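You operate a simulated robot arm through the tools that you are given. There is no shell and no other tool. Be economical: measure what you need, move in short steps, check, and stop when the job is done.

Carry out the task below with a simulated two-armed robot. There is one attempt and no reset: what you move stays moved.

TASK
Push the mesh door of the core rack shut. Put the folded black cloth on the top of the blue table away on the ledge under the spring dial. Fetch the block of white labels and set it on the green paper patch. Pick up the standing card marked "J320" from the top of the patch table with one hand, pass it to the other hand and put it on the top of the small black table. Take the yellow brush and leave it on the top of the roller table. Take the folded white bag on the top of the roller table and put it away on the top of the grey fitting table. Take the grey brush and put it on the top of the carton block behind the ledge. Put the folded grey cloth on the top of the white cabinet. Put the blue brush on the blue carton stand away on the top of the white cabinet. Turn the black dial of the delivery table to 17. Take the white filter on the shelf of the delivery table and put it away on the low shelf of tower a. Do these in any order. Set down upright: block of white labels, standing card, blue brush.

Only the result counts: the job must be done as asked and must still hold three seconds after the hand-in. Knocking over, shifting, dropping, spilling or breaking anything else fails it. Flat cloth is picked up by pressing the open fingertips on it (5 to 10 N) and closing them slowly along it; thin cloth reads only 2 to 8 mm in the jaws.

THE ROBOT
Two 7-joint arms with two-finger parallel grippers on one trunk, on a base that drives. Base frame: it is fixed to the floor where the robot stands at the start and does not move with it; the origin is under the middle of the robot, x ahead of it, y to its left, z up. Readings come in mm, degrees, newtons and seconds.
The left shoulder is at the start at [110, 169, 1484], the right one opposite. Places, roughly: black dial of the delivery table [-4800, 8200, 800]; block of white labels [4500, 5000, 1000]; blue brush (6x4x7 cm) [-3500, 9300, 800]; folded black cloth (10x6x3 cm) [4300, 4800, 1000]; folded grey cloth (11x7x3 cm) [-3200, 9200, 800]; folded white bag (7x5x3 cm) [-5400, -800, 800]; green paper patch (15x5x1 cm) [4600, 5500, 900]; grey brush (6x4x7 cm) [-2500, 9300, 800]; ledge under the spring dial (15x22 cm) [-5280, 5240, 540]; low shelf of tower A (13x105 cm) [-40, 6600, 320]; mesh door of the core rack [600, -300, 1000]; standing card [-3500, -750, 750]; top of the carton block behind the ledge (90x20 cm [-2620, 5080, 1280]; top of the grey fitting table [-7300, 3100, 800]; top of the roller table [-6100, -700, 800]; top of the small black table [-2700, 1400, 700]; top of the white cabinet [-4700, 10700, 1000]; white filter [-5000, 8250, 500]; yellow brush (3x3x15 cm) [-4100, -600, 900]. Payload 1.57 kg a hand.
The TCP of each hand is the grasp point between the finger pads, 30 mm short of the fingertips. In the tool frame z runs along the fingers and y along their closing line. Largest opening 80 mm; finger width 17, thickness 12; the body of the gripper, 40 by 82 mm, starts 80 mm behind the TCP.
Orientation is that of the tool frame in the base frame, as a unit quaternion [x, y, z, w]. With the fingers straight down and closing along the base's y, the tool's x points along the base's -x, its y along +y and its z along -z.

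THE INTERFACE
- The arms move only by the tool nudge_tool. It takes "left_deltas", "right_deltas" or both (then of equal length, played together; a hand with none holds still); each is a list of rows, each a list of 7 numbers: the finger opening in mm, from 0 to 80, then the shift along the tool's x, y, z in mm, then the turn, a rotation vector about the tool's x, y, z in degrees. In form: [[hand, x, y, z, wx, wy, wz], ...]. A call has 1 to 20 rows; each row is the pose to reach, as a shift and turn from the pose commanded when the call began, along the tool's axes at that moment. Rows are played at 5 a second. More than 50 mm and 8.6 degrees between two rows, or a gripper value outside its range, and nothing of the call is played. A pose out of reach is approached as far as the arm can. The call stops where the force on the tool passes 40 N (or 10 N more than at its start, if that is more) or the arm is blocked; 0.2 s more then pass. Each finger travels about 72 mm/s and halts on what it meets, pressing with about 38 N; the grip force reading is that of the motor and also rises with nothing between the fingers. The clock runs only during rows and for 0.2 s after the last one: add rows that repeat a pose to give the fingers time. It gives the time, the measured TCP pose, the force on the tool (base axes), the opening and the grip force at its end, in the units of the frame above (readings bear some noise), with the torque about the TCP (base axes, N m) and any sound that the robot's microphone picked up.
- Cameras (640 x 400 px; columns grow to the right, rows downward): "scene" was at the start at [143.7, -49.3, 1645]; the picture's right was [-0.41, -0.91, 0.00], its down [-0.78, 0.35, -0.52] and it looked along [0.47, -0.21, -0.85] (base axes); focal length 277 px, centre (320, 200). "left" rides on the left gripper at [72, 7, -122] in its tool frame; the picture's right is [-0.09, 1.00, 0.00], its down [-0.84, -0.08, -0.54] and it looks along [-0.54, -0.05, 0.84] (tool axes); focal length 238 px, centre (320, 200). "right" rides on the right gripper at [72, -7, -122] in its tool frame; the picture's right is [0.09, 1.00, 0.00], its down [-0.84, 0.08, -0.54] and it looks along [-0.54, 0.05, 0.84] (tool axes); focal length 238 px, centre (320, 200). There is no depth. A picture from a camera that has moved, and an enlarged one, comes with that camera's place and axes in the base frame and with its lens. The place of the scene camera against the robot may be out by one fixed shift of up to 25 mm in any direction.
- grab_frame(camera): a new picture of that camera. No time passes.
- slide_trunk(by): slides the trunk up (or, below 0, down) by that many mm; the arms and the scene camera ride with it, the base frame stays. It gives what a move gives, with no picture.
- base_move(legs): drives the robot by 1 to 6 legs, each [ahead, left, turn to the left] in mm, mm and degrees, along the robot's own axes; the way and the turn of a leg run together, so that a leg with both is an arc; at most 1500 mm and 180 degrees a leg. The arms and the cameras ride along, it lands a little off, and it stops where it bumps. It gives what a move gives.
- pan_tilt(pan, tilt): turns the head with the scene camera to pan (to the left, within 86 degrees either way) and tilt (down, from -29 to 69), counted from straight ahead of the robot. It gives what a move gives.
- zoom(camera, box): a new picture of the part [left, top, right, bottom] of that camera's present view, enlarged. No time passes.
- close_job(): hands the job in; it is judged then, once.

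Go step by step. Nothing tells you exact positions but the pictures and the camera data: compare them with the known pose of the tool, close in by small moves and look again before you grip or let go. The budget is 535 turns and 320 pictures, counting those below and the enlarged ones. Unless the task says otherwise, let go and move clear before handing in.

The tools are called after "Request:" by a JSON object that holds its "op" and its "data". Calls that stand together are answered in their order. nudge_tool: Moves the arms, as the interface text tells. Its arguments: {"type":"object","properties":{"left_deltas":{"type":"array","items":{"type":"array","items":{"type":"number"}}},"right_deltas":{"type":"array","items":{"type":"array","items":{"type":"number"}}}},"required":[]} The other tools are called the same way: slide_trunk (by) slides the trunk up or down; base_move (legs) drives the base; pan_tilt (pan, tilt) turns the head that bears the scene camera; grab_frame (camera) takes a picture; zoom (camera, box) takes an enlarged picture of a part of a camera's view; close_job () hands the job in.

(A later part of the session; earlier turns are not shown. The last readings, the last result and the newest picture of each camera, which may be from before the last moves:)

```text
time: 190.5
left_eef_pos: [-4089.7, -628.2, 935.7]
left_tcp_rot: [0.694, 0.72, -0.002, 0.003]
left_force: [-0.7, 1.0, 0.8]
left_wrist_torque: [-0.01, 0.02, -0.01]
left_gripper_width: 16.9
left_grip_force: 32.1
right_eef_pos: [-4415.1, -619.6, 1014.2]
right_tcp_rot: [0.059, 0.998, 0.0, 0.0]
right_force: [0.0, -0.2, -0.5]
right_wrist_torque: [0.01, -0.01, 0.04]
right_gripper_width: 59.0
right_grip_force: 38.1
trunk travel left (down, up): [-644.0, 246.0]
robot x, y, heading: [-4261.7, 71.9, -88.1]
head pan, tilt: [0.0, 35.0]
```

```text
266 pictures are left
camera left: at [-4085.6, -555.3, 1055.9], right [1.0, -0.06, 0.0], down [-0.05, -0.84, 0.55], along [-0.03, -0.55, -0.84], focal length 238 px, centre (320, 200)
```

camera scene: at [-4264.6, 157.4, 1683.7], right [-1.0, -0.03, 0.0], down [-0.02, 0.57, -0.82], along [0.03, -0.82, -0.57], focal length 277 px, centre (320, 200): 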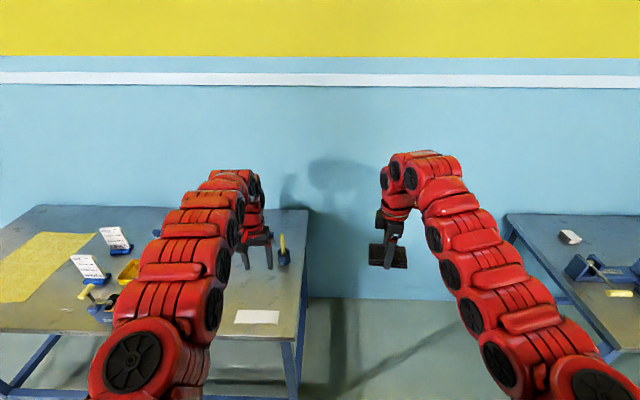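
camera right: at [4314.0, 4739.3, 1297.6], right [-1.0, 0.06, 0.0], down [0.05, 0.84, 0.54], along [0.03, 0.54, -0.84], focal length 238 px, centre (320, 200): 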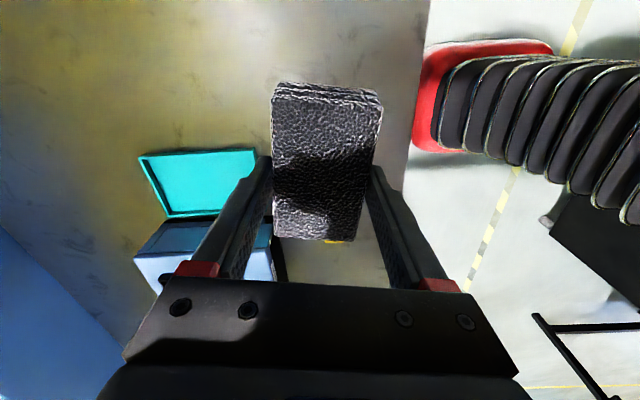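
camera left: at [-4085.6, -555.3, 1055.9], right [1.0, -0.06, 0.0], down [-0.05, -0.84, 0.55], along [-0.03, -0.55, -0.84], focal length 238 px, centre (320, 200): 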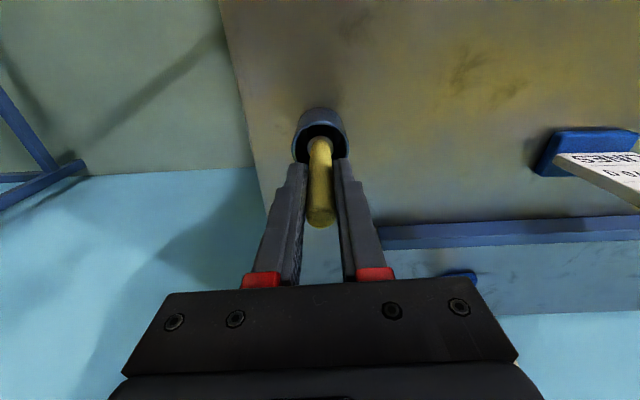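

The handle is gripped (16.9 mm). I lift it straight up out of the cup with the trunk.

Request:
{"op": "slide_trunk", "data": {"by": 160}}

Request:
{"op": "grab_frame", "data": {"camera": "left"}}

Request:
{"op": "zoom", "data": {"camera": "scene", "box": [180, 160, 340, 320]}}

```text
time: 192.3
left_eef_pos: [-4088.4, -629.0, 1094.4]
left_tcp_rot: [0.695, 0.719, -0.003, 0.002]
left_force: [0.2, 0.6, -0.2]
left_wrist_torque: [0.02, 0.0, 0.01]
left_gripper_width: 16.9
left_grip_force: 32.2
right_eef_pos: [-4415.2, -620.6, 1173.5]
right_tcp_rot: [0.058, 0.998, 0.0, -0.001]
right_force: [0.8, 0.5, -0.9]
right_wrist_torque: [0.0, 0.0, -0.01]
right_gripper_width: 58.8
right_grip_force: 38.4
trunk travel left (down, up): [-804.0, 86.0]
robot x, y, heading: [-4258.5, 69.2, -88.6]
head pan, tilt: [0.0, 35.0]
```

```text
265 pictures are left
camera left: at [-4085.5, -555.6, 1215.7], right [1.0, -0.06, 0.0], down [-0.05, -0.84, 0.55], along [-0.03, -0.55, -0.84], focal length 238 px, centre (320, 200)
```

left: 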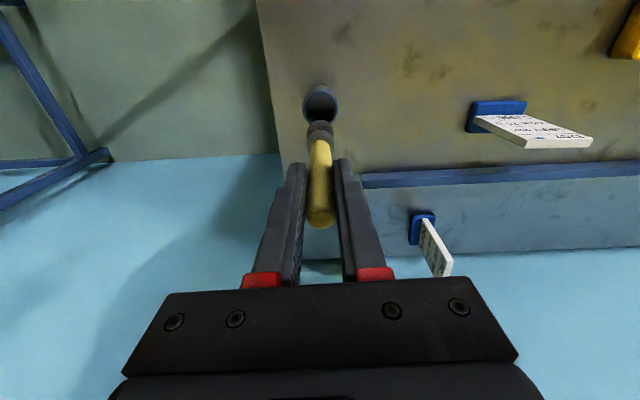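

```text
2.50 times, centred on (260, 240) of scene
camera zoom: at [-4255.8, -120.4, 1683.6], right [-1.0, -0.03, 0.0], down [-0.02, 0.57, -0.82], along [0.03, -0.82, -0.57], focal length 692 px, centre (470, 100)
```

zoom: 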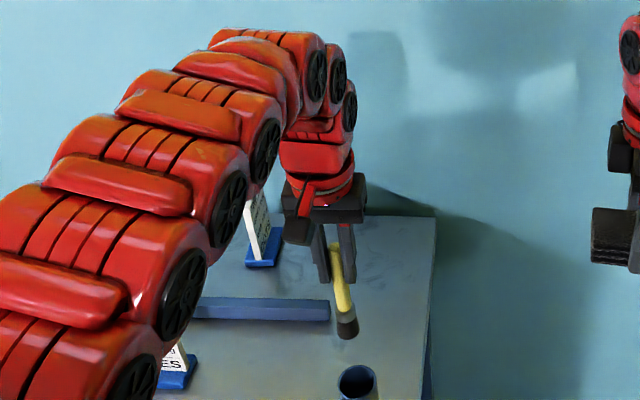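

The brush is clear of its cup. I back up and strafe west to the roller table to look at it.

Request:
{"op": "base_move", "data": {"legs": [[-300, 0, -1.5], [0, -1300, 0]]}}

Request:
{"op": "grab_frame", "data": {"camera": "scene"}}

```text
time: 200.6
left_eef_pos: [-5415.1, -351.0, 1095.1]
left_tcp_rot: [0.697, 0.717, -0.002, 0.002]
left_force: [-0.9, -0.2, 0.2]
left_wrist_torque: [0.03, 0.0, 0.01]
left_gripper_width: 17.2
left_grip_force: 31.7
right_eef_pos: [-5741.0, -338.2, 1173.3]
right_tcp_rot: [0.061, 0.998, 0.0, -0.001]
right_force: [-0.4, 0.5, -0.9]
right_wrist_torque: [0.01, 0.02, -0.01]
right_gripper_width: 58.7
right_grip_force: 38.1
trunk travel left (down, up): [-804.0, 86.0]
robot x, y, heading: [-5587.7, 348.8, -88.3]
head pan, tilt: [0.0, 35.0]
```

```text
263 pictures are left
camera scene: at [-5578.7, 159.2, 1683.7], right [-1.0, -0.03, 0.0], down [-0.02, 0.57, -0.82], along [0.02, -0.82, -0.57], focal length 277 px, centre (320, 200)
```

scene: 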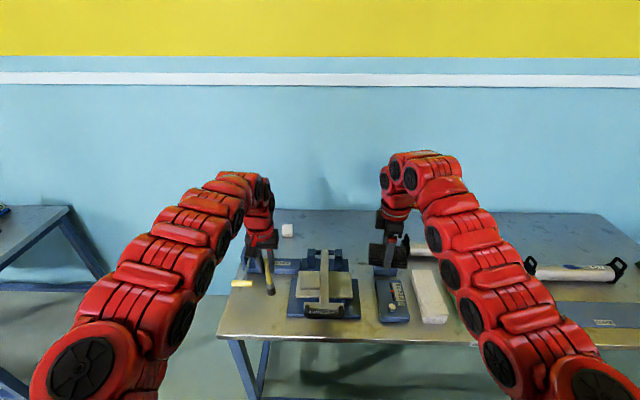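

Request:
{"op": "base_move", "data": {"legs": [[0, -500, -1.5]]}}

Request:
{"op": "grab_frame", "data": {"camera": "scene"}}

```text
time: 203.5
left_eef_pos: [-5928.6, -362.3, 1095.2]
left_tcp_rot: [0.703, 0.711, -0.002, 0.002]
left_force: [-0.4, 0.5, 0.5]
left_wrist_torque: [-0.01, 0.01, -0.03]
left_gripper_width: 17.4
left_grip_force: 32.7
right_eef_pos: [-6255.7, -344.3, 1174.8]
right_tcp_rot: [0.07, 0.998, 0.0, -0.001]
right_force: [0.4, -0.3, 0.2]
right_wrist_torque: [-0.01, -0.01, -0.02]
right_gripper_width: 59.1
right_grip_force: 37.7
trunk travel left (down, up): [-804.0, 86.0]
robot x, y, heading: [-6089.1, 338.5, -89.6]
head pan, tilt: [0.0, 35.0]
```

```text
262 pictures are left
camera scene: at [-6084.1, 150.8, 1683.7], right [-1.0, -0.01, 0.0], down [0.0, 0.57, -0.82], along [0.01, -0.82, -0.57], focal length 277 px, centre (320, 200)
```

scene: 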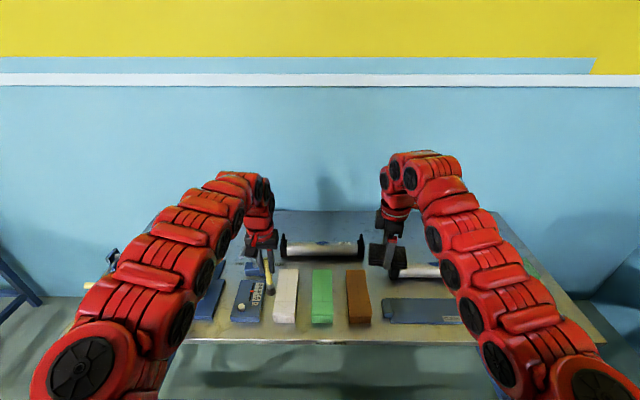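

Request:
{"op": "base_move", "data": {"legs": [[0, -350, 0]]}}

Request:
{"op": "grab_frame", "data": {"camera": "scene"}}

Request:
{"op": "grab_frame", "data": {"camera": "left"}}

```text
time: 205.8
left_eef_pos: [-6275.4, -363.9, 1095.3]
left_tcp_rot: [0.703, 0.711, -0.002, 0.002]
left_force: [0.7, 0.2, -0.3]
left_wrist_torque: [0.04, -0.02, 0.03]
left_gripper_width: 17.4
left_grip_force: 32.3
right_eef_pos: [-6603.1, -347.8, 1173.6]
right_tcp_rot: [0.07, 0.998, 0.0, -0.001]
right_force: [-0.3, -0.8, -1.1]
right_wrist_torque: [-0.02, -0.02, 0.01]
right_gripper_width: 59.0
right_grip_force: 38.0
trunk travel left (down, up): [-804.0, 86.0]
robot x, y, heading: [-6433.2, 340.5, -89.4]
head pan, tilt: [0.0, 35.0]
```

```text
261 pictures are left
camera scene: at [-6431.2, 147.9, 1683.7], right [-1.0, -0.01, 0.0], down [-0.01, 0.57, -0.82], along [0.01, -0.82, -0.57], focal length 277 px, centre (320, 200)
```

scene: 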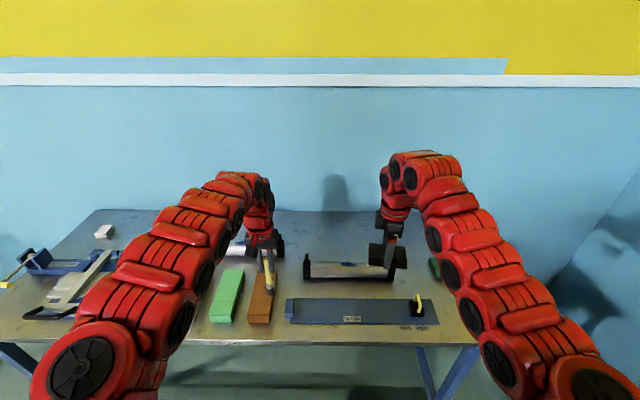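

```text
260 pictures are left
camera left: at [-6270.9, -291.2, 1215.8], right [1.0, -0.08, 0.0], down [-0.07, -0.83, 0.55], along [-0.04, -0.55, -0.84], focal length 238 px, centre (320, 200)
```

left: 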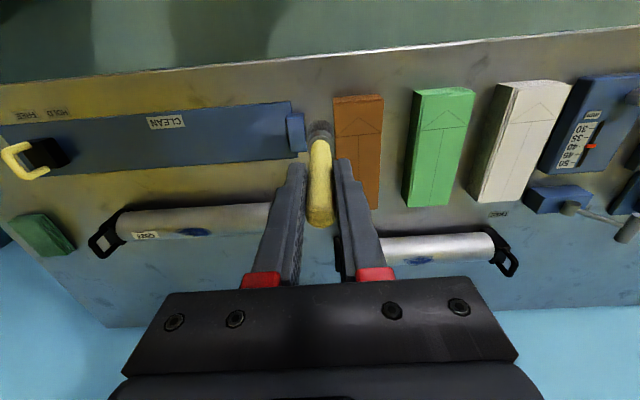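

There is a free spot at the table's front-left corner, around x -5270..-5450, y -320..-500. I tuck the right hand with the cloth back and out, strafe back left, and turn the left hand horizontal so I can lay the brush flat.

Request:
{"op": "nudge_tool", "data": {"right_deltas": [[40, 30, 20, 0, 0, 0, 0], [40, 60, 40, 0, 0, 0, 0], [40, 90, 60, 0, 0, 0, 0], [40, 120, 80, 0, 0, 0, 0], [40, 144, 91, 0, 0, 0, 0], [40, 144, 91, 0, 0, 0, 0]]}}

Request:
{"op": "base_move", "data": {"legs": [[0, 905, 0]]}}

Request:
{"op": "nudge_tool", "data": {"left_deltas": [[4, -4, 0, -18, 0, -8, 0], [4, -8, 0, -36, 0, -16, 0], [4, -12, 0, -54, 0, -24, 0], [4, -16, 0, -72, 0, -32, 0], [4, -20, 0, -90, 0, -40, 0], [4, -24, 0, -108, 0, -48, 0], [4, -28, 0, -126, 0, -56, 0], [4, -32, 0, -144, 0, -64, 0], [4, -36, 0, -162, 0, -72, 0], [4, -40, 0, -180, 0, -80, 0], [4, -40, 0, -200, 0, -88, 0]]}}

Request:
{"op": "grab_frame", "data": {"camera": "scene"}}

```text
time: 207.2
left_eef_pos: [-6278.8, -364.0, 1096.0]
left_tcp_rot: [0.703, 0.711, -0.002, 0.003]
left_force: [-0.2, -0.3, -0.5]
left_wrist_torque: [0.0, 0.0, 0.03]
left_gripper_width: 17.0
left_grip_force: 31.8
right_eef_pos: [-6780.9, -267.7, 1182.8]
right_tcp_rot: [0.069, 0.998, 0.0, 0.001]
right_force: [-0.2, 0.1, -0.5]
right_wrist_torque: [-0.01, -0.01, 0.03]
right_gripper_width: 58.8
right_grip_force: 38.3
right hand out of reach, approached as far as the arm can: row 3, 4, 5, 6
trunk travel left (down, up): [-804.0, 86.0]
robot x, y, heading: [-6434.9, 337.4, -89.5]
head pan, tilt: [0.0, 35.0]
```

```text
time: 212.0
left_eef_pos: [-5357.6, -361.1, 1095.1]
left_tcp_rot: [0.706, 0.709, -0.002, 0.002]
left_force: [0.3, -0.2, -1.0]
left_wrist_torque: [-0.02, -0.02, 0.01]
left_gripper_width: 17.5
left_grip_force: 32.4
right_eef_pos: [-5859.6, -261.8, 1183.0]
right_tcp_rot: [0.073, 0.997, -0.001, 0.0]
right_force: [-0.5, -0.3, -0.7]
right_wrist_torque: [0.0, -0.04, 0.01]
right_gripper_width: 58.7
right_grip_force: 37.9
trunk travel left (down, up): [-804.0, 86.0]
robot x, y, heading: [-5511.2, 344.9, -90.0]
head pan, tilt: [0.0, 35.0]
```

```text
time: 214.4
left_eef_pos: [-5359.5, -536.4, 1262.7]
left_tcp_rot: [0.594, 0.598, -0.379, 0.382]
left_force: [-0.3, -0.1, 0.2]
left_wrist_torque: [0.02, 0.02, 0.0]
left_gripper_width: 17.2
left_grip_force: 32.2
left hand out of reach, approached as far as the arm can: row 2, 3, 4, 5, 6, 7, 8, 9, 10, 11
right_eef_pos: [-5859.4, -262.1, 1183.3]
right_tcp_rot: [0.073, 0.997, 0.001, 0.0]
right_force: [-0.1, 0.2, -0.8]
right_wrist_torque: [0.0, 0.0, 0.0]
right_gripper_width: 58.7
right_grip_force: 37.9
trunk travel left (down, up): [-804.0, 86.0]
robot x, y, heading: [-5508.0, 343.9, -90.1]
head pan, tilt: [0.0, 35.0]
```

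```text
259 pictures are left
camera scene: at [-5509.0, 152.5, 1683.7], right [-1.0, 0.0, 0.0], down [0.0, 0.57, -0.82], along [0.0, -0.82, -0.57], focal length 277 px, centre (320, 200)
```

scene: 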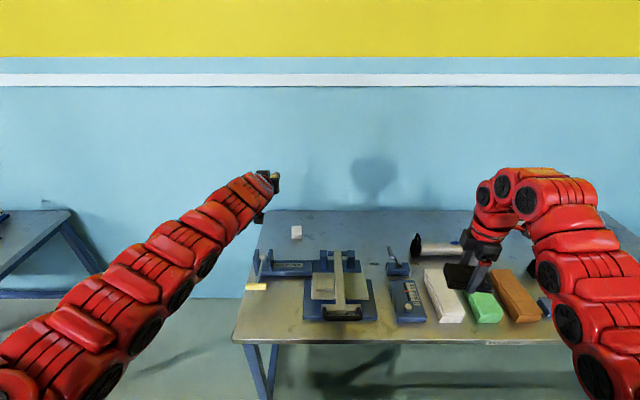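

The left hand points 65° forward. I bring it to nearly horizontal while pulling back.

Request:
{"op": "nudge_tool", "data": {"left_deltas": [[4, 10, 0, -22, 0, -6, 0], [4, 20, 0, -45, 0, -12, 0], [4, 30, 0, -68, 0, -18, 0], [4, 42, 0, -90, 0, -23, 0], [4, 42, 0, -90, 0, -23, 0]]}}

Request:
{"op": "zoom", "data": {"camera": "scene", "box": [160, 140, 400, 360]}}

```text
time: 215.6
left_eef_pos: [-5358.5, -535.7, 1262.1]
left_tcp_rot: [0.595, 0.598, -0.379, 0.381]
left_force: [-0.2, 0.7, -0.1]
left_wrist_torque: [0.06, -0.02, -0.02]
left_gripper_width: 17.2
left_grip_force: 31.6
left hand out of reach, approached as far as the arm can: row 1, 2, 3, 4, 5
right_eef_pos: [-5860.9, -262.0, 1184.5]
right_tcp_rot: [0.073, 0.997, 0.001, 0.0]
right_force: [0.4, -0.2, -0.2]
right_wrist_torque: [0.0, -0.02, 0.0]
right_gripper_width: 58.8
right_grip_force: 38.3
trunk travel left (down, up): [-804.0, 86.0]
robot x, y, heading: [-5507.4, 339.7, -90.1]
head pan, tilt: [0.0, 35.0]
```

```text
1.82 times, centred on (280, 250) of scene
camera zoom: at [-5509.0, 152.7, 1683.7], right [-1.0, 0.0, 0.0], down [0.0, 0.57, -0.82], along [0.0, -0.82, -0.57], focal length 503 px, centre (393, 109)
```

zoom: 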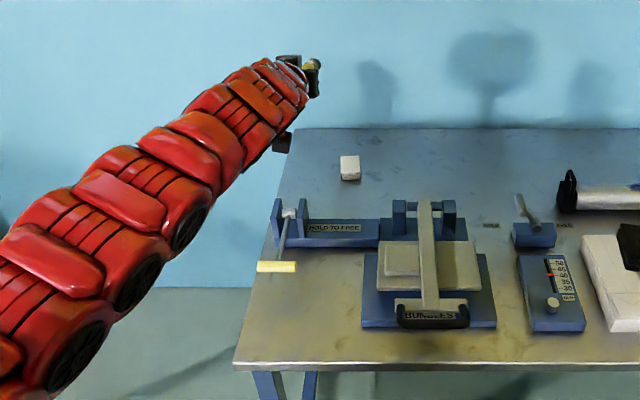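

Request:
{"op": "nudge_tool", "data": {"left_deltas": [[4, 0, 0, -37, 0, -6, 0], [4, 1, 0, -74, 0, -12, 0], [4, 1, 0, -110, 0, -18, 0], [4, 1, 0, -147, 0, -23, 0], [4, 1, 0, -147, 0, -23, 0], [4, 1, 0, -147, 0, -23, 0]]}}

```text
time: 217.0
left_eef_pos: [-5486.4, -530.0, 1328.6]
left_tcp_rot: [0.624, 0.501, -0.47, 0.372]
left_force: [3.4, -0.8, 1.5]
left_wrist_torque: [0.16, 0.01, -0.21]
left_gripper_width: 17.1
left_grip_force: 32.2
left hand out of reach, approached as far as the arm can: row 1, 2, 3, 4, 5, 6
right_eef_pos: [-5860.8, -261.5, 1182.0]
right_tcp_rot: [0.074, 0.997, 0.001, 0.001]
right_force: [-0.4, -0.3, -0.9]
right_wrist_torque: [0.02, -0.05, 0.0]
right_gripper_width: 58.9
right_grip_force: 38.2
trunk travel left (down, up): [-804.0, 86.0]
robot x, y, heading: [-5509.9, 343.7, -90.0]
head pan, tilt: [0.0, 35.0]
```

The hand is now about 16° below horizontal, which is good for laying the brush down. I position by the base and lower the trunk.

Request:
{"op": "base_move", "data": {"legs": [[-165, 126, 0]]}}

Request:
{"op": "slide_trunk", "data": {"by": -390}}

Request:
{"op": "grab_frame", "data": {"camera": "scene"}}

Request:
{"op": "grab_frame", "data": {"camera": "left"}}

```text
time: 218.7
left_eef_pos: [-5360.9, -366.1, 1328.8]
left_tcp_rot: [0.624, 0.5, -0.473, 0.37]
left_force: [-0.3, 0.3, 1.0]
left_wrist_torque: [0.01, 0.01, 0.03]
left_gripper_width: 17.0
left_grip_force: 31.8
right_eef_pos: [-5731.9, -100.0, 1182.2]
right_tcp_rot: [0.073, 0.997, 0.001, 0.0]
right_force: [1.1, -0.6, -0.4]
right_wrist_torque: [0.0, -0.03, -0.01]
right_gripper_width: 58.5
right_grip_force: 37.7
trunk travel left (down, up): [-804.0, 86.0]
robot x, y, heading: [-5380.0, 504.5, -89.8]
head pan, tilt: [0.0, 35.0]
```

```text
time: 222.4
left_eef_pos: [-5359.3, -364.5, 941.0]
left_tcp_rot: [0.624, 0.499, -0.474, 0.37]
left_force: [-0.8, 0.3, 0.0]
left_wrist_torque: [0.01, 0.01, 0.02]
left_gripper_width: 17.6
left_grip_force: 32.5
right_eef_pos: [-5731.7, -97.9, 793.6]
right_tcp_rot: [0.072, 0.997, 0.0, 0.0]
right_force: [-0.7, -0.2, -0.7]
right_wrist_torque: [0.01, 0.0, -0.01]
right_gripper_width: 58.8
right_grip_force: 38.1
trunk travel left (down, up): [-414.0, 476.0]
robot x, y, heading: [-5381.5, 505.6, -89.6]
head pan, tilt: [0.0, 35.0]
```

```text
257 pictures are left
camera scene: at [-5382.1, 316.9, 1293.8], right [-1.0, 0.0, 0.0], down [0.0, 0.57, -0.82], along [0.0, -0.82, -0.57], focal length 277 px, centre (320, 200)
```

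scene: 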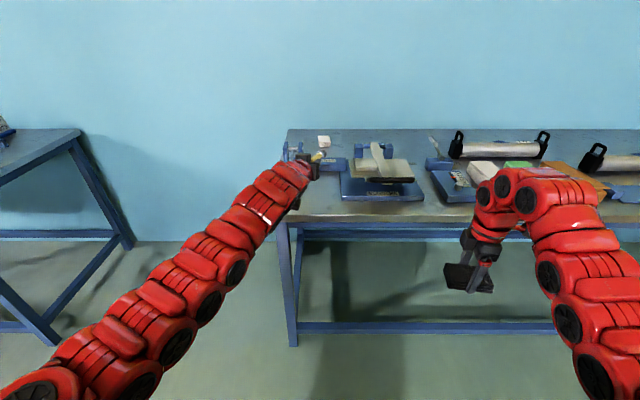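

```text
256 pictures are left
camera left: at [-5323.8, -231.8, 904.1], right [0.96, -0.25, 0.08], down [0.0, 0.3, 0.95], along [-0.26, -0.92, 0.29], focal length 238 px, centre (320, 200)
```

left: 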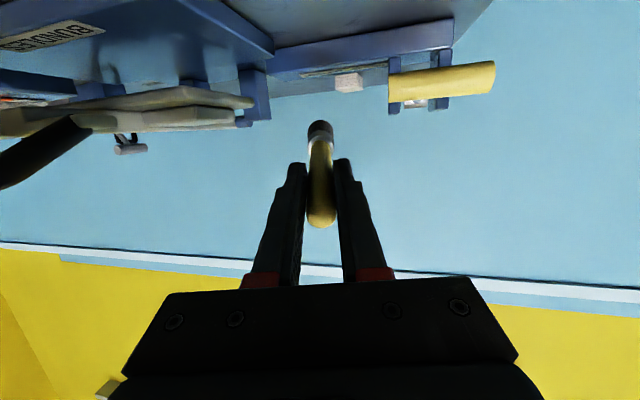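

Request:
{"op": "slide_trunk", "data": {"by": -75}}

Request:
{"op": "grab_frame", "data": {"camera": "left"}}

Request:
{"op": "zoom", "data": {"camera": "scene", "box": [240, 100, 400, 260]}}

```text
time: 223.5
left_eef_pos: [-5359.8, -363.7, 865.5]
left_tcp_rot: [0.623, 0.5, -0.473, 0.371]
left_force: [0.9, 0.3, -0.5]
left_wrist_torque: [0.07, -0.01, 0.01]
left_gripper_width: 17.3
left_grip_force: 32.5
right_eef_pos: [-5732.4, -97.3, 717.4]
right_tcp_rot: [0.072, 0.997, 0.0, 0.0]
right_force: [-0.3, 0.4, -1.3]
right_wrist_torque: [-0.02, -0.04, 0.02]
right_gripper_width: 58.8
right_grip_force: 38.0
trunk travel left (down, up): [-339.0, 551.0]
robot x, y, heading: [-5381.4, 508.0, -90.1]
head pan, tilt: [0.0, 35.0]
```

```text
255 pictures are left
camera left: at [-5323.7, -231.7, 829.3], right [0.96, -0.25, 0.08], down [0.0, 0.3, 0.95], along [-0.26, -0.92, 0.29], focal length 238 px, centre (320, 200)
```

left: 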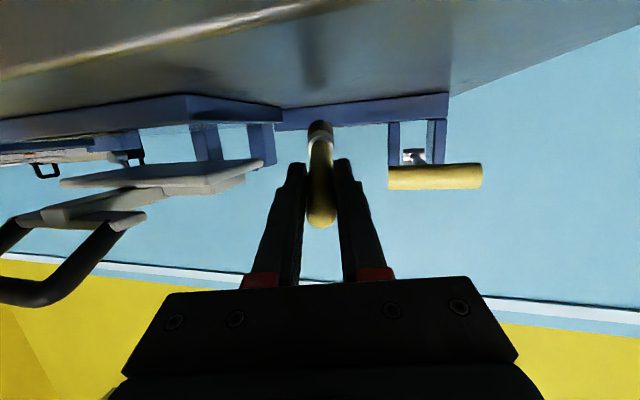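

```text
2.50 times, centred on (320, 180) of scene
camera zoom: at [-5382.0, 317.1, 1218.8], right [-1.0, 0.0, 0.0], down [0.0, 0.57, -0.82], along [0.0, -0.82, -0.57], focal length 692 px, centre (320, 250)
```

zoom: 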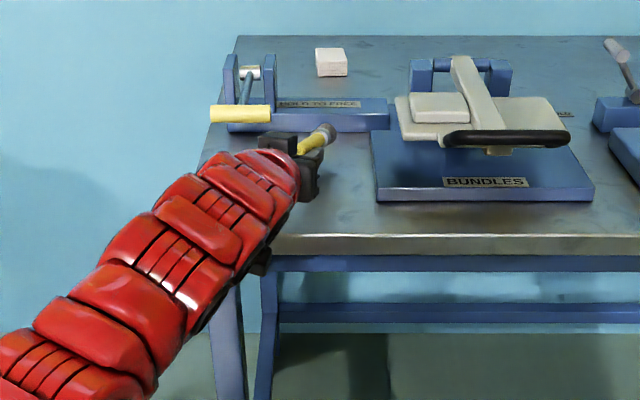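

Request:
{"op": "slide_trunk", "data": {"by": -8}}

Request:
{"op": "slide_trunk", "data": {"by": -5}}

Request:
{"op": "slide_trunk", "data": {"by": -4}}

```text
time: 224.1
left_eef_pos: [-5358.8, -364.3, 857.2]
left_tcp_rot: [0.624, 0.5, -0.473, 0.371]
left_force: [0.3, -0.2, 0.0]
left_wrist_torque: [0.06, -0.02, -0.03]
left_gripper_width: 17.3
left_grip_force: 32.0
right_eef_pos: [-5732.1, -98.7, 709.9]
right_tcp_rot: [0.072, 0.997, 0.0, 0.0]
right_force: [-0.7, 0.4, -0.8]
right_wrist_torque: [-0.01, 0.0, 0.0]
right_gripper_width: 58.8
right_grip_force: 37.8
trunk travel left (down, up): [-331.0, 559.0]
robot x, y, heading: [-5384.5, 509.5, -89.9]
head pan, tilt: [0.0, 35.0]
```

```text
time: 224.6
left_eef_pos: [-5360.1, -364.2, 852.7]
left_tcp_rot: [0.623, 0.5, -0.473, 0.371]
left_force: [0.5, -0.7, 0.8]
left_wrist_torque: [0.05, 0.03, 0.01]
left_gripper_width: 17.2
left_grip_force: 32.1
right_eef_pos: [-5731.7, -99.0, 704.1]
right_tcp_rot: [0.072, 0.997, 0.0, 0.0]
right_force: [-0.6, -0.3, 0.5]
right_wrist_torque: [0.01, 0.01, 0.02]
right_gripper_width: 58.8
right_grip_force: 37.6
trunk travel left (down, up): [-326.0, 564.0]
robot x, y, heading: [-5383.2, 509.2, -89.9]
head pan, tilt: [0.0, 35.0]
```

```text
time: 225.2
left_eef_pos: [-5359.3, -363.4, 849.0]
left_tcp_rot: [0.623, 0.5, -0.473, 0.371]
left_force: [-1.2, -0.2, 0.0]
left_wrist_torque: [0.03, -0.01, 0.0]
left_gripper_width: 17.3
left_grip_force: 32.5
right_eef_pos: [-5730.9, -99.5, 700.5]
right_tcp_rot: [0.072, 0.997, 0.0, -0.001]
right_force: [0.3, -0.9, -0.7]
right_wrist_torque: [0.0, -0.02, 0.03]
right_gripper_width: 58.8
right_grip_force: 38.3
trunk travel left (down, up): [-322.0, 568.0]
robot x, y, heading: [-5386.7, 506.7, -90.1]
head pan, tilt: [0.0, 35.0]
```

Request:
{"op": "slide_trunk", "data": {"by": -6}}

Request:
{"op": "slide_trunk", "data": {"by": -6}}

Request:
{"op": "grab_frame", "data": {"camera": "left"}}

```text
time: 225.7
left_eef_pos: [-5360.7, -363.8, 843.3]
left_tcp_rot: [0.623, 0.499, -0.474, 0.371]
left_force: [-0.6, -1.2, 4.2]
left_wrist_torque: [-0.59, 0.13, 0.02]
left_gripper_width: 17.3
left_grip_force: 32.4
right_eef_pos: [-5732.2, -98.3, 695.9]
right_tcp_rot: [0.073, 0.997, 0.001, -0.001]
right_force: [-0.1, 0.5, 0.0]
right_wrist_torque: [0.01, 0.01, 0.0]
right_gripper_width: 58.9
right_grip_force: 38.1
trunk travel left (down, up): [-316.0, 574.0]
robot x, y, heading: [-5382.5, 506.6, -90.0]
head pan, tilt: [0.0, 35.0]
```

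```text
time: 226.3
left_eef_pos: [-5359.3, -363.1, 837.2]
left_tcp_rot: [0.623, 0.499, -0.474, 0.372]
left_force: [0.7, 3.2, 9.8]
left_wrist_torque: [-1.22, 0.28, 0.08]
left_gripper_width: 17.3
left_grip_force: 32.3
right_eef_pos: [-5731.5, -97.1, 690.8]
right_tcp_rot: [0.072, 0.997, -0.001, 0.0]
right_force: [-0.6, -0.1, 0.4]
right_wrist_torque: [0.02, 0.02, 0.04]
right_gripper_width: 58.8
right_grip_force: 38.0
trunk travel left (down, up): [-310.0, 580.0]
robot x, y, heading: [-5383.0, 504.1, -90.0]
head pan, tilt: [0.0, 35.0]
```

```text
253 pictures are left
camera left: at [-5323.6, -230.6, 801.8], right [0.96, -0.25, 0.08], down [0.0, 0.3, 0.95], along [-0.26, -0.92, 0.29], focal length 238 px, centre (320, 200)
```

left: 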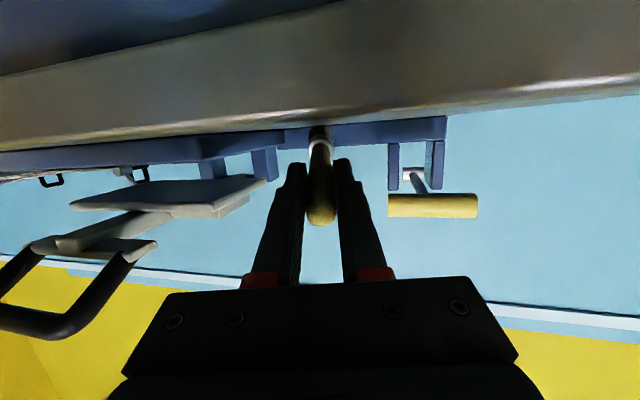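

Request:
{"op": "slide_trunk", "data": {"by": -10}}

Request:
{"op": "nudge_tool", "data": {"left_deltas": [[15, 0, 0, 0, 0, 0, 0], [19, 0, 0, 0, 0, 0, 0], [23, 0, 0, 0, 0, 0, 0], [30, 0, 0, 0, 0, 0, 0], [45, 0, 0, 0, 0, 0, 0], [60, 0, 0, 0, 0, 0, 0]]}}

Request:
{"op": "grab_frame", "data": {"camera": "left"}}

```text
time: 226.8
left_eef_pos: [-5360.8, -363.9, 826.0]
left_tcp_rot: [0.624, 0.499, -0.473, 0.371]
left_force: [1.1, 2.3, 6.7]
left_wrist_torque: [-0.83, 0.2, -0.06]
left_gripper_width: 17.2
left_grip_force: 32.0
right_eef_pos: [-5732.0, -95.5, 680.6]
right_tcp_rot: [0.074, 0.997, -0.001, 0.0]
right_force: [0.0, -0.7, -1.0]
right_wrist_torque: [0.03, -0.04, -0.01]
right_gripper_width: 58.7
right_grip_force: 38.1
trunk travel left (down, up): [-300.0, 590.0]
robot x, y, heading: [-5383.4, 508.2, -89.7]
head pan, tilt: [0.0, 35.0]
```

```text
time: 228.2
left_eef_pos: [-5360.4, -365.0, 825.4]
left_tcp_rot: [0.623, 0.5, -0.473, 0.371]
left_force: [-0.1, 0.4, 0.7]
left_wrist_torque: [0.01, -0.03, 0.0]
left_gripper_width: 60.1
left_grip_force: 0.1
right_eef_pos: [-5731.8, -98.9, 678.9]
right_tcp_rot: [0.071, 0.997, 0.0, 0.0]
right_force: [-0.2, 0.7, -0.3]
right_wrist_torque: [0.0, -0.01, 0.01]
right_gripper_width: 59.0
right_grip_force: 38.1
trunk travel left (down, up): [-300.0, 590.0]
robot x, y, heading: [-5379.8, 507.5, -89.7]
head pan, tilt: [0.0, 35.0]
```

```text
252 pictures are left
camera left: at [-5323.8, -231.8, 790.1], right [0.96, -0.25, 0.08], down [0.0, 0.3, 0.95], along [-0.26, -0.92, 0.29], focal length 238 px, centre (320, 200)
```

left: 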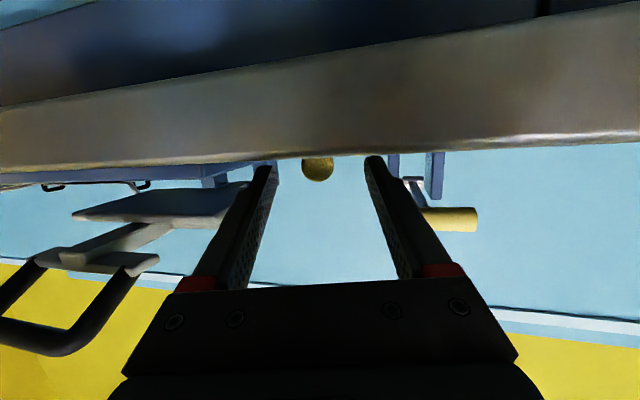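

The brush lies flat on the table. I withdraw straight back and raise the trunk to check.

Request:
{"op": "base_move", "data": {"legs": [[-250, 0, 0]]}}

Request:
{"op": "slide_trunk", "data": {"by": 490}}

Request:
{"op": "grab_frame", "data": {"camera": "scene"}}

```text
time: 230.1
left_eef_pos: [-5359.2, -116.1, 825.9]
left_tcp_rot: [0.623, 0.499, -0.474, 0.371]
left_force: [0.0, 1.0, 0.4]
left_wrist_torque: [0.0, 0.02, 0.01]
left_gripper_width: 60.1
left_grip_force: 0.1
right_eef_pos: [-5731.7, 149.5, 678.7]
right_tcp_rot: [0.072, 0.997, 0.0, 0.0]
right_force: [-0.2, -0.9, 0.0]
right_wrist_torque: [-0.04, 0.02, -0.02]
right_gripper_width: 58.9
right_grip_force: 37.7
trunk travel left (down, up): [-300.0, 590.0]
robot x, y, heading: [-5383.5, 754.1, -89.6]
head pan, tilt: [0.0, 35.0]
```

```text
refused: 490 is not a number from -400 to 400
```

```text
251 pictures are left
camera scene: at [-5382.6, 565.2, 1179.9], right [-1.0, -0.01, 0.0], down [0.0, 0.57, -0.82], along [0.0, -0.82, -0.57], focal length 277 px, centre (320, 200)
```

scene: 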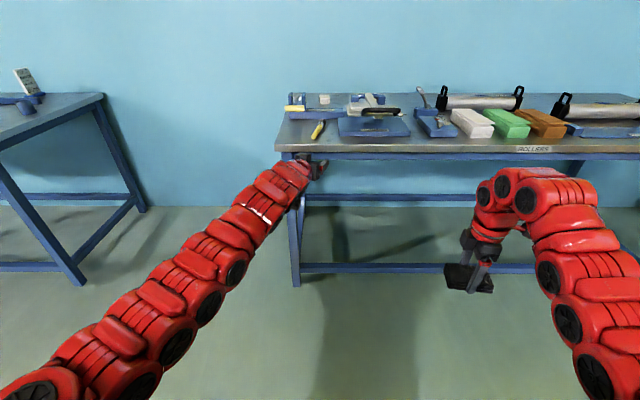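

The brush is laid down. I raise the trunk and return the left hand to pointing down.

Request:
{"op": "slide_trunk", "data": {"by": 400}}

Request:
{"op": "slide_trunk", "data": {"by": 90}}

Request:
{"op": "nudge_tool", "data": {"left_deltas": [[60, 28, 9, -12, -0.9, 7.3, -1.1], [60, 56, 18, -24, -1.8, 14.7, -2.2], [60, 84, 26, -36, -2.7, 22, -3.3], [60, 112, 35, -48, -3.6, 29.4, -4.4], [60, 140, 44, -60, -4.5, 36.7, -5.5], [60, 167, 52, -72, -5.4, 44, -6.6], [60, 195, 61, -84, -6.3, 51.4, -7.7], [60, 223, 70, -96, -7.2, 58.8, -8.8], [60, 251, 78, -108, -8.1, 66, -9.9], [60, 279, 87, -120, -9, 73.5, -11], [60, 279, 87, -120, -9, 73.5, -11], [60, 279, 87, -120, -9, 73.5, -11]]}}

```text
time: 233.9
left_eef_pos: [-5359.7, -117.2, 1226.2]
left_tcp_rot: [0.623, 0.5, -0.473, 0.371]
left_force: [-0.1, 0.4, 0.2]
left_wrist_torque: [-0.03, 0.01, 0.0]
left_gripper_width: 60.1
left_grip_force: 0.1
right_eef_pos: [-5732.6, 147.3, 1079.0]
right_tcp_rot: [0.071, 0.997, -0.001, -0.001]
right_force: [1.0, 0.4, -0.1]
right_wrist_torque: [0.0, -0.01, 0.03]
right_gripper_width: 58.6
right_grip_force: 38.2
trunk travel left (down, up): [-700.0, 190.0]
robot x, y, heading: [-5383.5, 753.7, -89.8]
head pan, tilt: [0.0, 35.0]
```

```text
time: 235.1
left_eef_pos: [-5359.2, -116.5, 1316.6]
left_tcp_rot: [0.623, 0.5, -0.473, 0.371]
left_force: [0.5, 0.6, -0.2]
left_wrist_torque: [-0.02, 0.0, 0.0]
left_gripper_width: 60.0
left_grip_force: 0.0
right_eef_pos: [-5731.1, 147.8, 1168.7]
right_tcp_rot: [0.071, 0.997, 0.0, 0.001]
right_force: [0.1, 0.3, -0.7]
right_wrist_torque: [-0.01, -0.02, -0.02]
right_gripper_width: 58.7
right_grip_force: 38.4
trunk travel left (down, up): [-790.0, 100.0]
robot x, y, heading: [-5382.5, 755.1, -89.6]
head pan, tilt: [0.0, 35.0]
```

```text
time: 237.7
left_eef_pos: [-5234.1, 52.2, 1080.5]
left_tcp_rot: [0.705, 0.709, 0.0, 0.0]
left_force: [0.6, 0.2, -0.3]
left_wrist_torque: [-0.01, -0.01, -0.02]
left_gripper_width: 60.0
left_grip_force: 0.0
right_eef_pos: [-5730.9, 148.3, 1169.0]
right_tcp_rot: [0.072, 0.997, 0.0, 0.001]
right_force: [0.1, -0.6, 0.1]
right_wrist_torque: [0.0, 0.01, 0.02]
right_gripper_width: 58.8
right_grip_force: 38.1
trunk travel left (down, up): [-790.0, 100.0]
robot x, y, heading: [-5385.4, 755.9, -89.7]
head pan, tilt: [0.0, 35.0]
```

Now for the white bag at the table's back-left corner, near (-5397,-835). I approach from the gap at the table's end, facing west.

Request:
{"op": "base_move", "data": {"legs": [[0, 745, 0], [0, 0, -90.3], [0, 800, 0]]}}

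Request:
{"op": "pan_tilt", "data": {"pan": 25, "tilt": 40}}

Request:
{"op": "grab_frame", "data": {"camera": "scene"}}

```text
time: 249.4
left_eef_pos: [-5336.8, -174.5, 1080.4]
left_tcp_rot: [1.0, 0.0, 0.001, 0.0]
left_force: [0.4, 0.7, 0.6]
left_wrist_torque: [0.01, 0.0, 0.03]
left_gripper_width: 60.0
left_grip_force: 0.0
right_eef_pos: [-5235.6, 321.9, 1168.9]
right_tcp_rot: [0.758, 0.653, 0.0, 0.0]
right_force: [0.4, -0.7, -0.2]
right_wrist_torque: [-0.04, -0.04, -0.02]
right_gripper_width: 59.0
right_grip_force: 38.1
trunk travel left (down, up): [-790.0, 100.0]
robot x, y, heading: [-4632.4, -29.5, 179.8]
head pan, tilt: [0.0, 35.0]
```

```text
time: 250.3
left_eef_pos: [-5336.5, -175.4, 1079.0]
left_tcp_rot: [1.0, 0.0, 0.001, -0.002]
left_force: [0.1, -0.2, 0.1]
left_wrist_torque: [0.0, -0.01, -0.03]
left_gripper_width: 59.9
left_grip_force: 0.1
right_eef_pos: [-5235.6, 322.0, 1168.4]
right_tcp_rot: [0.758, 0.652, 0.0, 0.0]
right_force: [-0.5, -0.3, -0.3]
right_wrist_torque: [-0.03, -0.03, 0.01]
right_gripper_width: 58.6
right_grip_force: 38.1
trunk travel left (down, up): [-790.0, 100.0]
robot x, y, heading: [-4632.1, -30.6, 180.0]
head pan, tilt: [25.0, 40.0]
```

```text
250 pictures are left
camera scene: at [-4788.8, -85.5, 1662.2], right [-0.42, 0.91, 0.0], down [0.58, 0.27, -0.77], along [-0.69, -0.32, -0.64], focal length 277 px, centre (320, 200)
```

scene: 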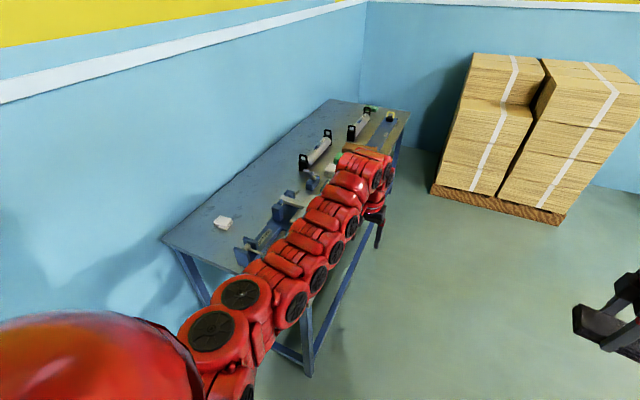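

Request:
{"op": "base_move", "data": {"legs": [[0, 500, 0]]}}

Request:
{"op": "nudge_tool", "data": {"left_deltas": [[70, 0, -40, 0, 0, 0, 0], [80, 0, -80, 0, 0, 0, 0], [80, 0, -110, 0, 0, 0, 0], [80, 0, -110, 0, 0, 0, 0]]}}

Request:
{"op": "grab_frame", "data": {"camera": "left"}}

```text
time: 253.2
left_eef_pos: [-5338.1, -664.5, 1079.9]
left_tcp_rot: [1.0, -0.002, 0.001, -0.001]
left_force: [-0.1, -0.2, 0.4]
left_wrist_torque: [0.0, 0.0, 0.02]
left_gripper_width: 60.0
left_grip_force: 0.1
right_eef_pos: [-5236.2, -168.6, 1167.6]
right_tcp_rot: [0.759, 0.651, 0.0, 0.001]
right_force: [-0.6, 1.0, -0.2]
right_wrist_torque: [-0.01, -0.01, 0.03]
right_gripper_width: 58.6
right_grip_force: 38.4
trunk travel left (down, up): [-790.0, 100.0]
robot x, y, heading: [-4630.4, -519.5, 180.0]
head pan, tilt: [25.0, 40.0]
```

```text
time: 254.2
left_eef_pos: [-5338.9, -554.0, 1079.1]
left_tcp_rot: [1.0, -0.001, 0.0, -0.002]
left_force: [-0.1, -0.2, -0.3]
left_wrist_torque: [0.03, 0.01, 0.02]
left_gripper_width: 80.0
left_grip_force: 0.1
right_eef_pos: [-5236.9, -168.9, 1168.2]
right_tcp_rot: [0.759, 0.652, 0.0, 0.0]
right_force: [1.2, -0.6, 0.4]
right_wrist_torque: [0.01, -0.02, -0.01]
right_gripper_width: 58.8
right_grip_force: 37.9
trunk travel left (down, up): [-790.0, 100.0]
robot x, y, heading: [-4632.0, -521.6, 179.9]
head pan, tilt: [25.0, 40.0]
```

```text
249 pictures are left
camera left: at [-5267.8, -560.8, 1200.2], right [-0.09, -1.0, 0.0], down [-0.84, 0.08, 0.54], along [-0.54, 0.05, -0.84], focal length 238 px, centre (320, 200)
```

left: 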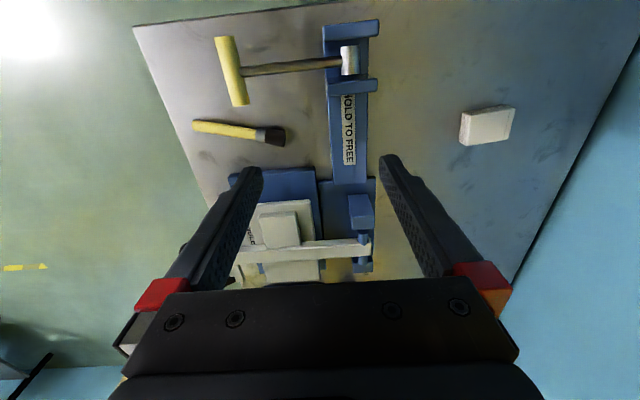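

The bag lies at about (-5392,-808), long side along y. I move over it and turn the hand 90° to close across its 5 cm side.

Request:
{"op": "nudge_tool", "data": {"left_deltas": [[80, -5, 25, 0, 0, 0, 8], [80, -10, 50, 0, 0, 0, 16], [80, -15, 75, 0, 0, 0, 24], [80, -20, 100, 0, 0, 0, 32], [80, -25, 125, 0, 0, 0, 40], [80, -30, 150, 0, 0, 0, 48], [80, -35, 175, 0, 0, 0, 56], [80, -40, 200, 0, 0, 0, 64], [80, -45, 225, 0, 0, 0, 72], [80, -50, 245, 0, 0, 0, 80], [80, -54, 254, 0, 0, 0, 88], [80, -54, 254, 0, 0, 0, 90], [80, -54, 254, 0, 0, 0, 90]]}}

Request:
{"op": "grab_frame", "data": {"camera": "left"}}

```text
time: 257.0
left_eef_pos: [-5351.9, -803.3, 1084.1]
left_tcp_rot: [-0.705, 0.709, 0.002, 0.0]
left_force: [-0.4, 0.2, -0.5]
left_wrist_torque: [0.04, -0.02, -0.01]
left_gripper_width: 80.0
left_grip_force: 0.1
left hand out of reach, approached as far as the arm can: row 6, 7, 8, 9, 10, 11, 12, 13
right_eef_pos: [-5235.5, -171.1, 1169.8]
right_tcp_rot: [0.758, 0.652, 0.001, 0.0]
right_force: [-0.1, -0.5, -0.1]
right_wrist_torque: [0.01, 0.01, 0.04]
right_gripper_width: 58.7
right_grip_force: 38.3
trunk travel left (down, up): [-790.0, 100.0]
robot x, y, heading: [-4630.2, -518.0, 179.7]
head pan, tilt: [25.0, 40.0]
```

```text
248 pictures are left
camera left: at [-5359.9, -875.3, 1204.4], right [-1.0, 0.1, 0.0], down [0.08, 0.84, 0.54], along [0.05, 0.54, -0.84], focal length 238 px, centre (320, 200)
```

left: 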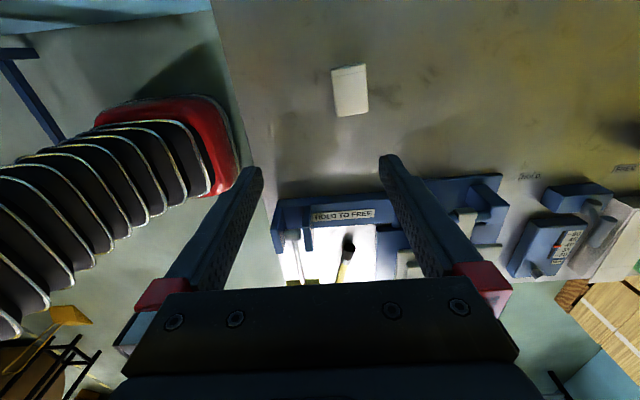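

Request:
{"op": "base_move", "data": {"legs": [[45, 0, 0]]}}

Request:
{"op": "nudge_tool", "data": {"left_deltas": [[80, 11, 0, 40, 0, 0, 0], [80, 11, 0, 80, 0, 0, 0], [80, 11, 0, 120, 0, 0, 0], [80, 11, 0, 150, 0, 0, 0], [80, 11, 0, 150, 0, 0, 0]]}}

Request:
{"op": "grab_frame", "data": {"camera": "left"}}

```text
time: 257.9
left_eef_pos: [-5392.7, -802.4, 1086.2]
left_tcp_rot: [-0.707, 0.708, 0.002, -0.002]
left_force: [0.8, 0.3, 0.8]
left_wrist_torque: [0.01, 0.07, -0.03]
left_gripper_width: 80.1
left_grip_force: 0.1
right_eef_pos: [-5277.3, -168.5, 1171.1]
right_tcp_rot: [0.759, 0.651, 0.0, -0.001]
right_force: [-0.1, -0.2, -0.5]
right_wrist_torque: [-0.01, 0.06, -0.04]
right_gripper_width: 58.7
right_grip_force: 38.5
trunk travel left (down, up): [-790.0, 100.0]
robot x, y, heading: [-4680.6, -520.4, 179.8]
head pan, tilt: [25.0, 40.0]
```

```text
time: 259.1
left_eef_pos: [-5379.5, -812.4, 959.0]
left_tcp_rot: [-0.706, 0.708, 0.001, 0.0]
left_force: [-1.0, 0.2, -0.2]
left_wrist_torque: [-0.02, -0.04, 0.0]
left_gripper_width: 79.7
left_grip_force: 0.0
left hand out of reach, approached as far as the arm can: row 1, 2, 3, 4, 5
right_eef_pos: [-5280.2, -168.3, 1169.5]
right_tcp_rot: [0.758, 0.652, 0.001, 0.0]
right_force: [0.4, -0.3, -1.4]
right_wrist_torque: [0.0, -0.03, 0.01]
right_gripper_width: 58.6
right_grip_force: 37.5
trunk travel left (down, up): [-790.0, 100.0]
robot x, y, heading: [-4677.2, -521.8, 179.8]
head pan, tilt: [25.0, 40.0]
```

```text
247 pictures are left
camera left: at [-5387.0, -884.0, 1080.9], right [-1.0, 0.09, 0.0], down [0.08, 0.84, 0.54], along [0.05, 0.54, -0.84], focal length 238 px, centre (320, 200)
```

left: 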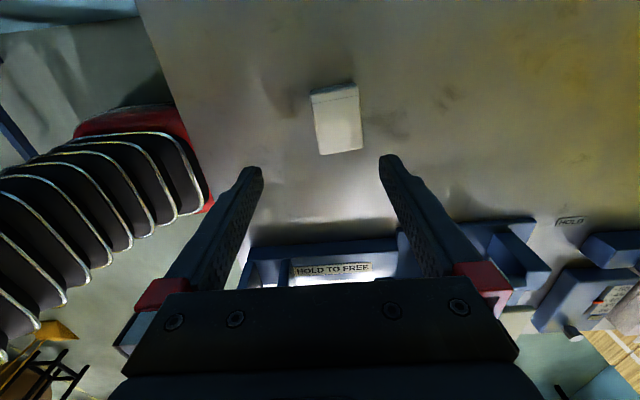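

Request:
{"op": "base_move", "data": {"legs": [[22, 3, 0]]}}

Request:
{"op": "slide_trunk", "data": {"by": -85}}

Request:
{"op": "grab_frame", "data": {"camera": "left"}}

```text
time: 259.9
left_eef_pos: [-5397.4, -814.2, 962.5]
left_tcp_rot: [-0.706, 0.708, 0.002, -0.002]
left_force: [0.9, -0.3, 0.3]
left_wrist_torque: [0.0, 0.03, 0.0]
left_gripper_width: 80.0
left_grip_force: 0.0
right_eef_pos: [-5298.7, -171.8, 1171.2]
right_tcp_rot: [0.759, 0.651, -0.002, -0.001]
right_force: [0.1, 0.6, -0.7]
right_wrist_torque: [0.02, 0.07, -0.01]
right_gripper_width: 58.9
right_grip_force: 38.2
trunk travel left (down, up): [-790.0, 100.0]
robot x, y, heading: [-4698.6, -525.2, 180.0]
head pan, tilt: [25.0, 40.0]
```

```text
time: 261.1
left_eef_pos: [-5401.2, -816.6, 875.0]
left_tcp_rot: [-0.707, 0.707, 0.001, -0.001]
left_force: [1.0, 0.0, -0.5]
left_wrist_torque: [0.02, -0.04, 0.03]
left_gripper_width: 80.2
left_grip_force: 0.0
right_eef_pos: [-5303.8, -171.4, 1083.0]
right_tcp_rot: [0.759, 0.651, 0.0, 0.0]
right_force: [-0.2, 1.1, -0.1]
right_wrist_torque: [0.01, 0.0, 0.0]
right_gripper_width: 58.9
right_grip_force: 37.6
trunk travel left (down, up): [-705.0, 185.0]
robot x, y, heading: [-4699.6, -522.2, 179.6]
head pan, tilt: [25.0, 40.0]
```

```text
246 pictures are left
camera left: at [-5408.5, -887.1, 996.1], right [-1.0, 0.09, 0.0], down [0.08, 0.84, 0.54], along [0.05, 0.54, -0.84], focal length 238 px, centre (320, 200)
```

left: 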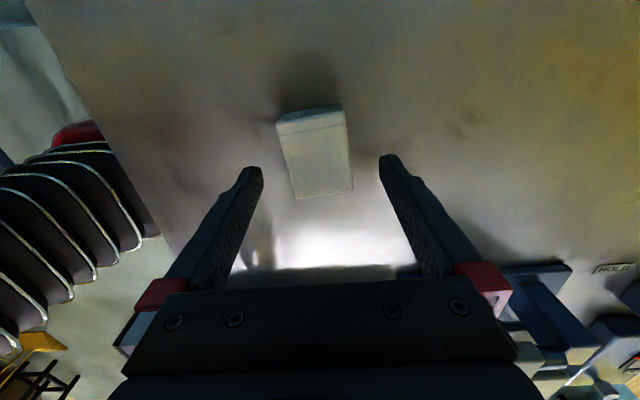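

Request:
{"op": "nudge_tool", "data": {"left_deltas": [[80, 0, 0, 0, 0, 0, -5], [80, 0, 0, 0, 0, 0, -5]]}}

Request:
{"op": "slide_trunk", "data": {"by": -33}}

Request:
{"op": "grab_frame", "data": {"camera": "left"}}

```text
time: 261.7
left_eef_pos: [-5400.4, -815.3, 873.9]
left_tcp_rot: [0.736, -0.676, -0.002, -0.001]
left_force: [0.2, 0.1, -0.2]
left_wrist_torque: [0.04, -0.01, 0.04]
left_gripper_width: 80.1
left_grip_force: 0.1
right_eef_pos: [-5301.4, -170.8, 1084.7]
right_tcp_rot: [0.758, 0.652, 0.0, 0.0]
right_force: [-0.3, 0.3, -0.7]
right_wrist_torque: [0.01, 0.0, 0.01]
right_gripper_width: 58.8
right_grip_force: 37.9
trunk travel left (down, up): [-705.0, 185.0]
robot x, y, heading: [-4695.9, -526.1, 179.5]
head pan, tilt: [25.0, 40.0]
```

```text
time: 262.5
left_eef_pos: [-5400.5, -815.2, 842.5]
left_tcp_rot: [0.737, -0.676, -0.001, 0.0]
left_force: [-0.1, -0.2, 0.5]
left_wrist_torque: [0.02, 0.03, -0.01]
left_gripper_width: 80.1
left_grip_force: 0.0
right_eef_pos: [-5302.7, -172.0, 1051.7]
right_tcp_rot: [0.759, 0.651, -0.001, 0.0]
right_force: [0.7, 0.2, 0.0]
right_wrist_torque: [-0.02, 0.0, -0.02]
right_gripper_width: 58.5
right_grip_force: 37.6
trunk travel left (down, up): [-672.0, 218.0]
robot x, y, heading: [-4697.0, -520.6, 179.7]
head pan, tilt: [25.0, 40.0]
```

```text
245 pictures are left
camera left: at [-5401.8, -887.3, 963.4], right [-1.0, 0.01, 0.0], down [0.01, 0.84, 0.54], along [0.0, 0.54, -0.84], focal length 238 px, centre (320, 200)
```

left: 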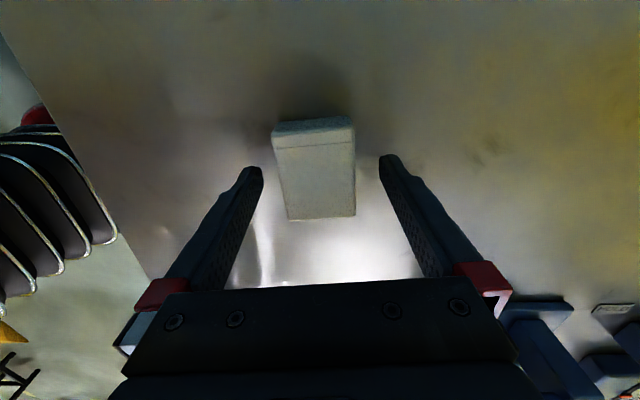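

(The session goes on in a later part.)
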